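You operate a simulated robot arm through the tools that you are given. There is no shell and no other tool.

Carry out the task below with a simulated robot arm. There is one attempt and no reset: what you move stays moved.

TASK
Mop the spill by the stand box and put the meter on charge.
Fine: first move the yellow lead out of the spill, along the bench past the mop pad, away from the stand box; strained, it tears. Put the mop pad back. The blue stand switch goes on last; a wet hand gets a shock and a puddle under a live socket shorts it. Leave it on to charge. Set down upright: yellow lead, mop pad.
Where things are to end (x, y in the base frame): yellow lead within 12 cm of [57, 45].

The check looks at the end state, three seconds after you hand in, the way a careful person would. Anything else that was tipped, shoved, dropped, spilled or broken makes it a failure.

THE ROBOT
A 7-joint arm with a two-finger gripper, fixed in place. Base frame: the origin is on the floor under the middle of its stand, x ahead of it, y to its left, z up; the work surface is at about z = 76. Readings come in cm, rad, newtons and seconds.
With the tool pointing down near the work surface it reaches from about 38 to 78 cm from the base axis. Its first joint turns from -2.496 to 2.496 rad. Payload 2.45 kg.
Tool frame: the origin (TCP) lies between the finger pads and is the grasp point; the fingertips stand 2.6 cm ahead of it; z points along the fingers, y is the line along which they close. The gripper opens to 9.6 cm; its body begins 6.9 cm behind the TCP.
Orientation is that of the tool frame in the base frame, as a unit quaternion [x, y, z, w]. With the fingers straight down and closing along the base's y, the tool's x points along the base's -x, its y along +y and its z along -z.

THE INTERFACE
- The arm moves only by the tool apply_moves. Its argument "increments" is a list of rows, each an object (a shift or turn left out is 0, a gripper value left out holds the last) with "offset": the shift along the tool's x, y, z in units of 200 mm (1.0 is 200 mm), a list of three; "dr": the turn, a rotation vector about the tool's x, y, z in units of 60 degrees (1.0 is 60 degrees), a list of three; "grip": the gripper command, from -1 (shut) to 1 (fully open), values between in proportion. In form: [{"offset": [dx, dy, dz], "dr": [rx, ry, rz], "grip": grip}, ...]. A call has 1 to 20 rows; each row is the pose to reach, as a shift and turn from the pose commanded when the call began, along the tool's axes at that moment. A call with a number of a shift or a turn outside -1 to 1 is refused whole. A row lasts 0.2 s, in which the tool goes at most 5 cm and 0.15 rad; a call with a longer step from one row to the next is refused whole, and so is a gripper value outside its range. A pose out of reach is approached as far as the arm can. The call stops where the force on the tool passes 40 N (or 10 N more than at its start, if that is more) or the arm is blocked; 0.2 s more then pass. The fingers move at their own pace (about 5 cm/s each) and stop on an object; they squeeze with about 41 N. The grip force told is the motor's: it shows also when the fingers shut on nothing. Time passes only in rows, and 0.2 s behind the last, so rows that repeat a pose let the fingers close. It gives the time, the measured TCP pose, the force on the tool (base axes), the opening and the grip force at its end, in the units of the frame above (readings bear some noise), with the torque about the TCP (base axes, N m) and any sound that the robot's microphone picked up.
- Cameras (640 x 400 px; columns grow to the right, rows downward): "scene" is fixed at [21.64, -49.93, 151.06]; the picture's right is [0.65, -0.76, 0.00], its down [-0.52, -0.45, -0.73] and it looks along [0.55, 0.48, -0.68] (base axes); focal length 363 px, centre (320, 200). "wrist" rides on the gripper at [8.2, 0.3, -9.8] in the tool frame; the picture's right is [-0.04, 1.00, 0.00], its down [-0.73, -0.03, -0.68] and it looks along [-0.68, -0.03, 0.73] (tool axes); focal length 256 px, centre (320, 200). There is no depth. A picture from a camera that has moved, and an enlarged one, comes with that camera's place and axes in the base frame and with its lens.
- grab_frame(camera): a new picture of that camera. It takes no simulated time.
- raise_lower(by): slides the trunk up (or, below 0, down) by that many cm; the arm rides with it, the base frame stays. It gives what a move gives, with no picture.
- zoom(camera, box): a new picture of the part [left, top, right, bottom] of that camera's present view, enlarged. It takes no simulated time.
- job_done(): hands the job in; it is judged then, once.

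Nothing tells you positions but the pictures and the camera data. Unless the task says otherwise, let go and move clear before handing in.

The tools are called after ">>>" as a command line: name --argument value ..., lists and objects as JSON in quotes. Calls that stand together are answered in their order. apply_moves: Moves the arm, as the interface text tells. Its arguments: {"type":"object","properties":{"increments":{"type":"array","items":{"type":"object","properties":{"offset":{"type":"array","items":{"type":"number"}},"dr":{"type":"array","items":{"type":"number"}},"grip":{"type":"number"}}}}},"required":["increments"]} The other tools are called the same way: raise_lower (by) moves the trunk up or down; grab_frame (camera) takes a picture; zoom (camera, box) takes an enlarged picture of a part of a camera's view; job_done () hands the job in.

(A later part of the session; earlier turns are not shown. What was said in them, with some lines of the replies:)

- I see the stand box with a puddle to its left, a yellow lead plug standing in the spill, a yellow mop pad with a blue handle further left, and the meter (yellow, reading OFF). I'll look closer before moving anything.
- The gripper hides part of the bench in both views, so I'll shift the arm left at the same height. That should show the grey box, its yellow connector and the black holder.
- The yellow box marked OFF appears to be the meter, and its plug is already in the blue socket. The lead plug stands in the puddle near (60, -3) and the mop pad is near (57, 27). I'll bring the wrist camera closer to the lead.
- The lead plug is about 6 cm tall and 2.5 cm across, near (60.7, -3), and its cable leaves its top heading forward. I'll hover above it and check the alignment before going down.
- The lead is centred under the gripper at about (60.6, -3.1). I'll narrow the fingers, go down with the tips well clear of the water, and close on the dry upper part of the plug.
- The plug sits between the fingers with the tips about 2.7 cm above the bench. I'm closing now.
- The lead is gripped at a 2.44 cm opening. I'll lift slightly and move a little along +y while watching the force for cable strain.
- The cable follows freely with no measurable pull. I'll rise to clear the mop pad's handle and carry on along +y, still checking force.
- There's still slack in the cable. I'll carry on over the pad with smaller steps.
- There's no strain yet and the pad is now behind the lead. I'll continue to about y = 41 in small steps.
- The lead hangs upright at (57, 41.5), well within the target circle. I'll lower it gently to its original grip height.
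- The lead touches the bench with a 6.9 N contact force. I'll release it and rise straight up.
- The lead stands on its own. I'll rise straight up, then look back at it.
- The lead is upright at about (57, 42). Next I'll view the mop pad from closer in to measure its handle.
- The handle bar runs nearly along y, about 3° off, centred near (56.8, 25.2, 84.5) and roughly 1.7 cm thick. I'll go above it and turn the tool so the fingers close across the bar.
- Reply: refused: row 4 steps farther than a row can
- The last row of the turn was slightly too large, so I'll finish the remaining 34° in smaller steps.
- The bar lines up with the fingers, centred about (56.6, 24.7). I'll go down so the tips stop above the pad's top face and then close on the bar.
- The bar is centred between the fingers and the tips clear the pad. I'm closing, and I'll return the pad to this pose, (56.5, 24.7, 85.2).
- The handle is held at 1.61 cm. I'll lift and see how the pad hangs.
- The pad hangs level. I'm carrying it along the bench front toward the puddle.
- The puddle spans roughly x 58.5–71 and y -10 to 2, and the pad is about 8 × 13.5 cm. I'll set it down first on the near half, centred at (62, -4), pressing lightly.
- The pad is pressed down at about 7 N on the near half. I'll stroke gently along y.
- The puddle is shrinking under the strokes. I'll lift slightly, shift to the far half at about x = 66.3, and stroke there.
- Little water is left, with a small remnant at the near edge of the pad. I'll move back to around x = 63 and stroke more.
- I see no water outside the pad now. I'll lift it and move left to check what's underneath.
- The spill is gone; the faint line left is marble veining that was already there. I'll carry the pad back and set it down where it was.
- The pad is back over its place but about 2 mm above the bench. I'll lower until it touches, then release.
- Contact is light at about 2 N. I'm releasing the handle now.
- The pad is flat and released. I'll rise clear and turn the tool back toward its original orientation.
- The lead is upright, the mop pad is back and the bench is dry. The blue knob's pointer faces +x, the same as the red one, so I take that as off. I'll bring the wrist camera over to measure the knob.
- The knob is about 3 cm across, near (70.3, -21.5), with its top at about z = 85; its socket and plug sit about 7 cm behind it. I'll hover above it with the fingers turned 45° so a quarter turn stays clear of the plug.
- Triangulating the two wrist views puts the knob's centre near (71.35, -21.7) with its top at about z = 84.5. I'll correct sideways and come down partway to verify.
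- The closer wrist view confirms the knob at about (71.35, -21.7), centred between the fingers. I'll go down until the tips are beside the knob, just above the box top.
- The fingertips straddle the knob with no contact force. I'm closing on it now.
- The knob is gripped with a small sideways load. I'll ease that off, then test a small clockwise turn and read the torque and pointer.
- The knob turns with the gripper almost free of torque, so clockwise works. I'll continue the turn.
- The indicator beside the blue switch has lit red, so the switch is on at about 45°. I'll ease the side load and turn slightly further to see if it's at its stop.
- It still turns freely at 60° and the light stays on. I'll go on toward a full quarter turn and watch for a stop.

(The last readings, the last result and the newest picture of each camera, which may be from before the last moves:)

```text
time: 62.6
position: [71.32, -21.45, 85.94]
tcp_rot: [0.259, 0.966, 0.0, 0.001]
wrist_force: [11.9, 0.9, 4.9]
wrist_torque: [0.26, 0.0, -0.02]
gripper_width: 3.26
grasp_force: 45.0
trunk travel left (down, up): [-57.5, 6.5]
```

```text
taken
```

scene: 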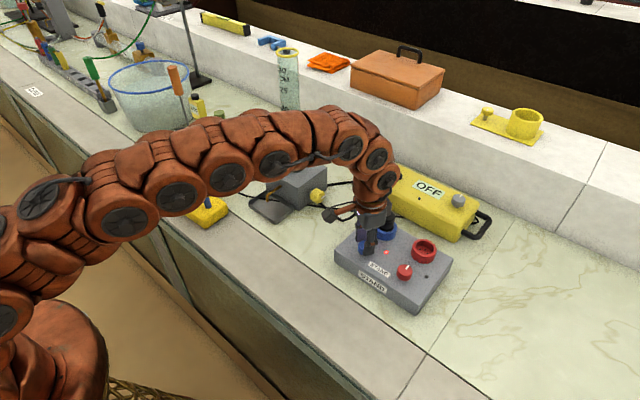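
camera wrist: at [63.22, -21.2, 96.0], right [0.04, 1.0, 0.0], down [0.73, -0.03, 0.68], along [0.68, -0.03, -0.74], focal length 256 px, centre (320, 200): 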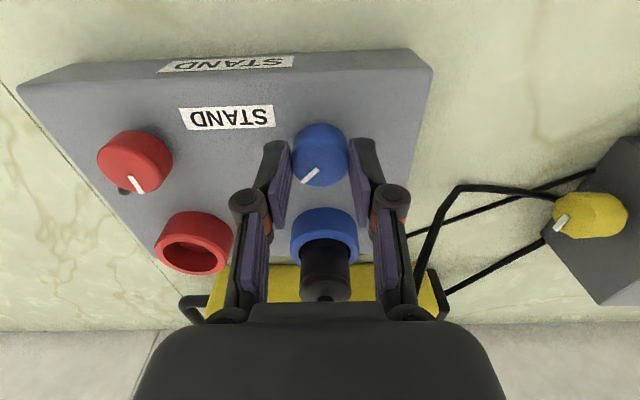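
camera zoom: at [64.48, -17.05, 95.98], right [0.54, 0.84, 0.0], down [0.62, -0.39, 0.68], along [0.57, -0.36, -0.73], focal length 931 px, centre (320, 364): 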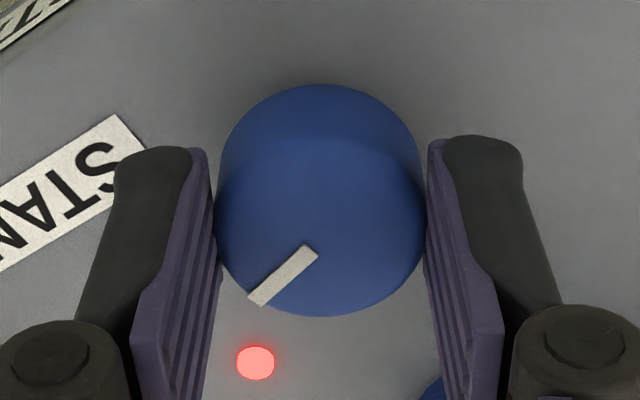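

At 75° the light is on and there's still no stop. I'll finish the quarter turn.

>>> apply_moves --increments '[{"offset": [0.0, 0.002, 0], "dr": [0, 0, 0.08]}, {"offset": [0.0, 0.004, 0], "dr": [0, 0, 0.16]}, {"offset": [0.0, 0.004, 0], "dr": [0, 0, 0.24]}, {"offset": [0.0, 0.004, 0], "dr": [0, 0, 0.24]}]'

>>> zoom --camera "wrist" --box '[240, 100, 400, 210]'

>>> zoom --camera "scene" --box '[330, 150, 490, 290]'

```text
time: 63.6
position: [71.33, -21.3, 86.0]
tcp_rot: [0.378, 0.926, 0.0, 0.0]
wrist_force: [18.1, -1.2, 4.8]
wrist_torque: [0.28, -0.33, 0.04]
gripper_width: 3.25
grasp_force: 44.7
trunk travel left (down, up): [-57.5, 6.5]
```

```text
3.64 times, centred on (320, 155) of wrist
camera zoom: at [65.8, -15.43, 95.98], right [0.73, 0.69, 0.0], down [0.5, -0.53, 0.68], along [0.47, -0.49, -0.73], focal length 931 px, centre (320, 364)
```

zoom: 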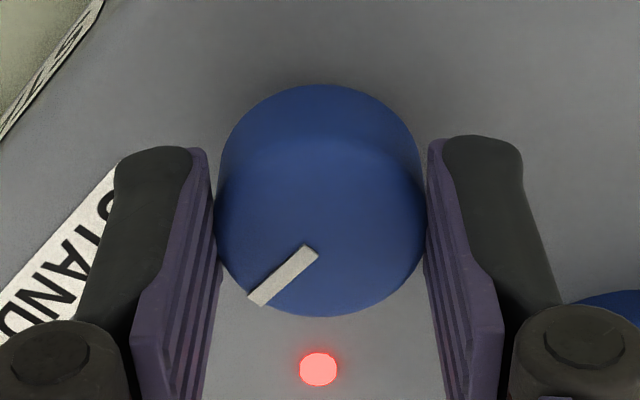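

```text
2.86 times, centred on (410, 220) of scene
camera zoom: at [21.64, -49.93, 151.06], right [0.65, -0.76, 0.0], down [-0.52, -0.45, -0.73], along [0.55, 0.48, -0.68], focal length 1037 px, centre (63, 143)
```

zoom: 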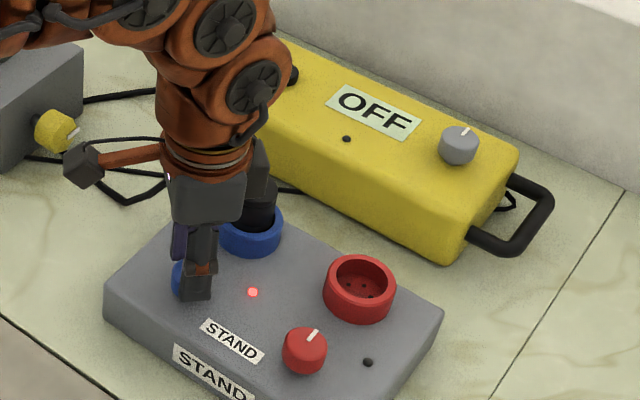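

The knob is now a quarter turn on and the red light is steady. I'll ease the side load, open the fingers and rise straight up.

>>> apply_moves --increments '[{"offset": [-0.004, 0.004, 0]}, {"offset": [-0.004, 0.004, 0], "grip": -0.25}, {"offset": [-0.004, 0.004, 0], "grip": 0.0}, {"offset": [-0.004, 0.004, 0], "grip": 0.15}, {"offset": [-0.004, 0.004, 0], "grip": 0.15}]'

>>> zoom --camera "wrist" --box '[220, 90, 420, 230]'

```text
time: 64.8
position: [71.49, -21.3, 85.95]
tcp_rot: [0.378, 0.926, -0.001, 0.0]
wrist_force: [-0.9, 0.0, 0.0]
wrist_torque: [-0.02, -0.01, -0.02]
gripper_width: 5.52
grasp_force: 0.2
trunk travel left (down, up): [-57.5, 6.5]
```

```text
2.86 times, centred on (320, 160) of wrist
camera zoom: at [65.84, -15.41, 96.0], right [0.73, 0.69, 0.0], down [0.5, -0.53, 0.68], along [0.47, -0.49, -0.73], focal length 731 px, centre (320, 314)
```

zoom: 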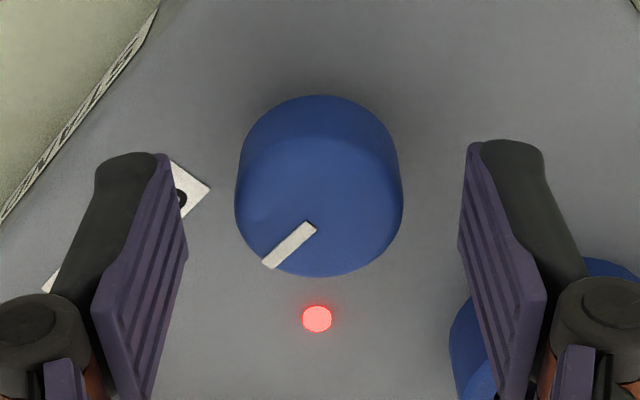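

The knob stayed in position and the light remains on with the fingers clear. I'm rising straight up and then backing away from the stand.

>>> apply_moves --increments '[{"offset": [0, 0, -0.08]}, {"offset": [0, 0, -0.2]}, {"offset": [0, 0, -0.4]}, {"offset": [0, 0, -0.6]}, {"offset": [0, 0, -0.8]}, {"offset": [0, 0, -0.8]}]'

>>> apply_moves --increments '[{"offset": [0.12, -0.12, 0]}, {"offset": [0.24, -0.24, 0]}, {"offset": [0.36, -0.36, 0]}, {"offset": [0.48, -0.48, 0]}, {"offset": [0.6, -0.6, 0]}, {"offset": [0.6, -0.6, 0]}]'

>>> grab_frame --camera "scene"

>>> grab_frame --camera "wrist"

```text
time: 66.2
position: [71.48, -21.42, 101.86]
tcp_rot: [0.378, 0.926, 0.001, -0.001]
wrist_force: [0.2, 0.3, -0.5]
wrist_torque: [0.01, 0.01, -0.03]
gripper_width: 5.51
grasp_force: 0.0
trunk travel left (down, up): [-57.5, 6.5]
```

```text
time: 67.6
position: [54.64, -21.75, 102.0]
tcp_rot: [0.377, 0.926, 0.0, 0.0]
wrist_force: [-0.4, -0.1, 0.7]
wrist_torque: [0.01, -0.06, 0.0]
gripper_width: 5.5
grasp_force: 0.1
trunk travel left (down, up): [-57.5, 6.5]
```

```text
taken
```

scene: 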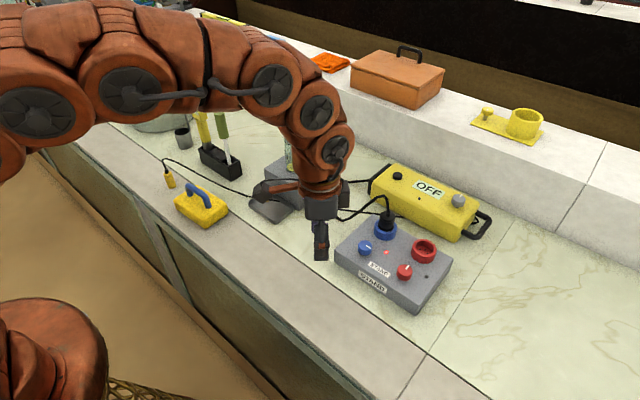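

```text
taken
camera wrist: at [49.08, -15.8, 111.96], right [0.73, 0.69, 0.0], down [0.5, -0.53, 0.68], along [0.47, -0.49, -0.73], focal length 256 px, centre (320, 200)
```

wrist: 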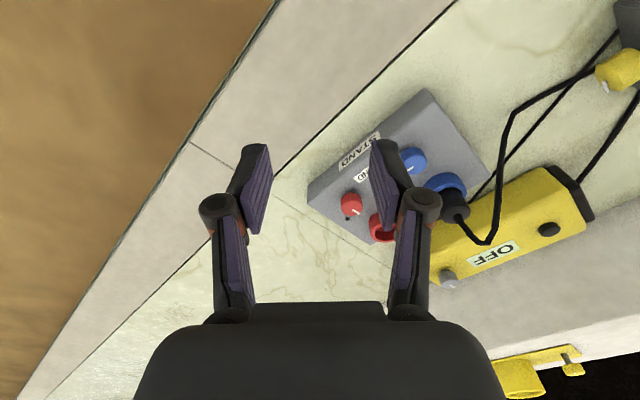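

The stand light is on. I'll check the meter, its plug, the lead and the pad closely before handing in.

>>> zoom --camera "scene" --box '[330, 150, 500, 310]'

>>> zoom --camera "scene" --box '[140, 130, 300, 250]'

>>> zoom --camera "wrist" --box '[360, 40, 640, 300]'

```text
2.50 times, centred on (415, 230) of scene
camera zoom: at [21.64, -49.93, 151.06], right [0.65, -0.76, 0.0], down [-0.52, -0.45, -0.73], along [0.55, 0.48, -0.68], focal length 907 px, centre (82, 125)
```

zoom: 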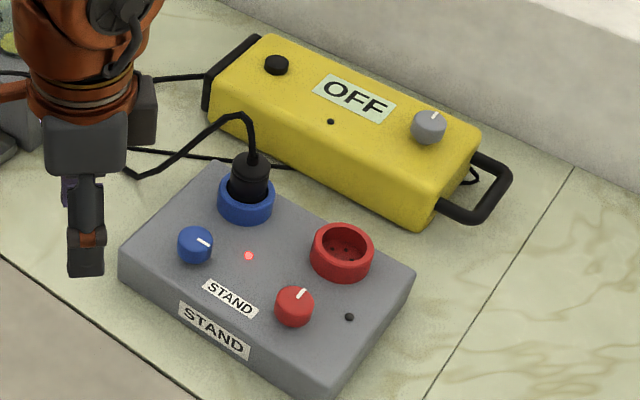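

```text
3.33 times, centred on (220, 190) of scene
camera zoom: at [21.64, -49.93, 151.06], right [0.65, -0.76, 0.0], down [-0.52, -0.45, -0.73], along [0.55, 0.48, -0.68], focal length 1210 px, centre (653, 233)
```

zoom: 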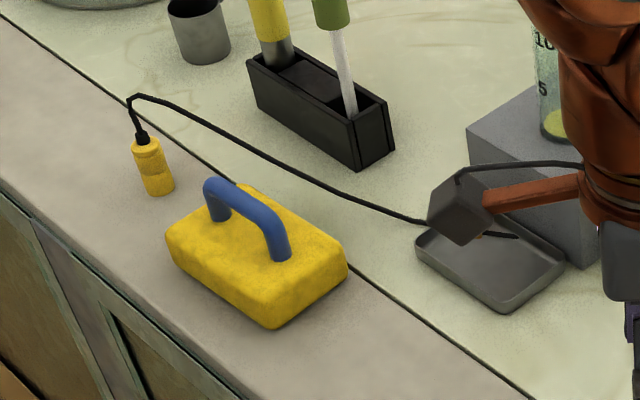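

```text
1.54 times, centred on (500, 170) of wrist
camera zoom: at [49.08, -15.8, 111.96], right [0.73, 0.69, 0.0], down [0.5, -0.53, 0.68], along [0.47, -0.49, -0.73], focal length 394 px, centre (43, 246)
```

zoom: 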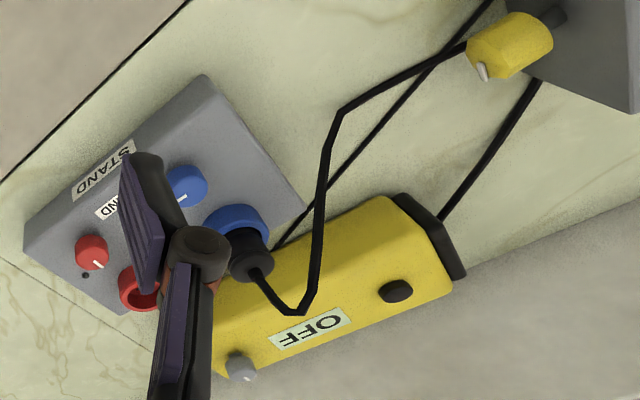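

The lead, pad and meter all look right, the blue pointer is at the on position and the light is lit. I'll turn the wrist back and look once more at the spill area.

>>> apply_moves --increments '[{"offset": [0.08, 0, -0.05], "dr": [0, 0, -0.13]}, {"offset": [0.16, 0.02, -0.1], "dr": [0, 0, -0.26]}, {"offset": [0.26, 0.04, -0.15], "dr": [0, 0, -0.39]}, {"offset": [0.36, 0.06, -0.2], "dr": [0, 0, -0.52]}, {"offset": [0.46, 0.06, -0.2], "dr": [0, 0, -0.65]}, {"offset": [0.5, 0.06, -0.2], "dr": [0, 0, -0.745]}, {"offset": [0.5, 0.06, -0.2], "dr": [0, 0, -0.745]}]'

>>> grab_frame --camera "wrist"

>>> grab_frame --camera "scene"

```text
time: 69.2
position: [48.25, -13.76, 105.99]
tcp_rot: [-0.003, 1.0, -0.001, -0.001]
wrist_force: [0.1, 0.8, 0.6]
wrist_torque: [-0.01, 0.0, 0.02]
gripper_width: 5.5
grasp_force: 0.1
trunk travel left (down, up): [-57.5, 6.5]
```

```text
taken
camera wrist: at [40.16, -13.43, 115.95], right [0.03, 1.0, 0.0], down [0.73, -0.03, 0.68], along [0.68, -0.02, -0.73], focal length 256 px, centre (320, 200)
```

wrist: 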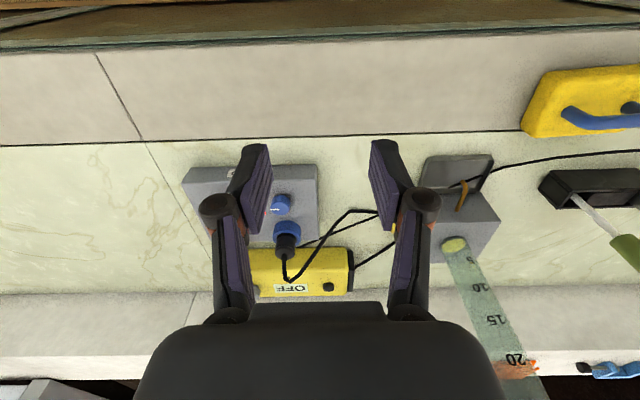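

```text
taken
```

scene: 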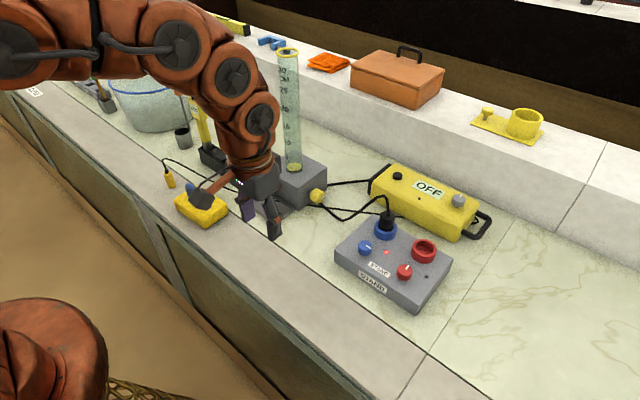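

>>> zoom --camera "scene" --box '[250, 180, 450, 310]'

>>> zoom --camera "wrist" --box '[240, 100, 440, 240]'

```text
3.08 times, centred on (350, 245) of scene
camera zoom: at [21.64, -49.93, 151.06], right [0.65, -0.76, 0.0], down [-0.52, -0.45, -0.73], along [0.55, 0.48, -0.68], focal length 1116 px, centre (228, 62)
```

zoom: 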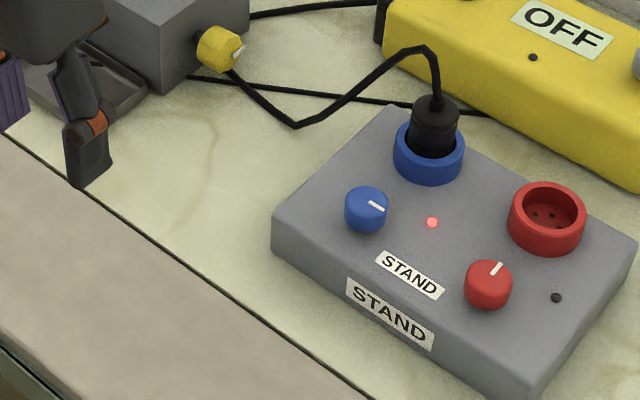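

```text
2.86 times, centred on (340, 170) of wrist
camera zoom: at [40.16, -13.43, 115.95], right [0.03, 1.0, 0.0], down [0.73, -0.03, 0.68], along [0.68, -0.02, -0.73], focal length 731 px, centre (263, 286)
```

zoom: 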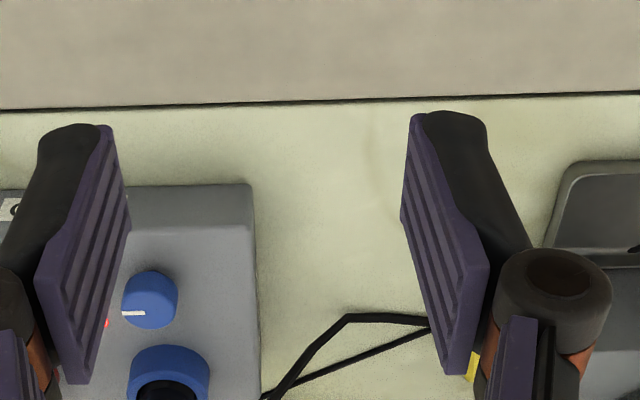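

The spill area is dry, the yellow lead stands at about (57, 42) and the mop pad is back in its place. The blue stand switch is on with its light lit, the meter's plug is still in the blue socket, and the arm is clear, so I'm handing in.

>>> job_done

```text
The job is handed in.
```

I mopped up the spill by the stand box and switched the blue stand switch on to charge the meter. The job is handed in.

- **Yellow lead:** it stands upright at about (57, 42), roughly 3 cm from your target. I felt no pull on the cable while moving it.
- **Spill:** the area is dry in both camera views. The faint line still there looks like marble veining.
- **Mop pad:** it is back where it started, upright and flat on the bench.
- **Blue stand switch:** I turned it last, a quarter turn clockwise. The red light beside it came on and stayed on. The fingertips stayed above the water throughout.
- **Meter:** I took the yellow box marked OFF to be the meter. Its plug was already in the blue socket, so I left it there. Its display still reads OFF and the small dot on its top is still dark, so the stand light is my only sign that it is charging.

The arm let go of everything and is clear of the bench.
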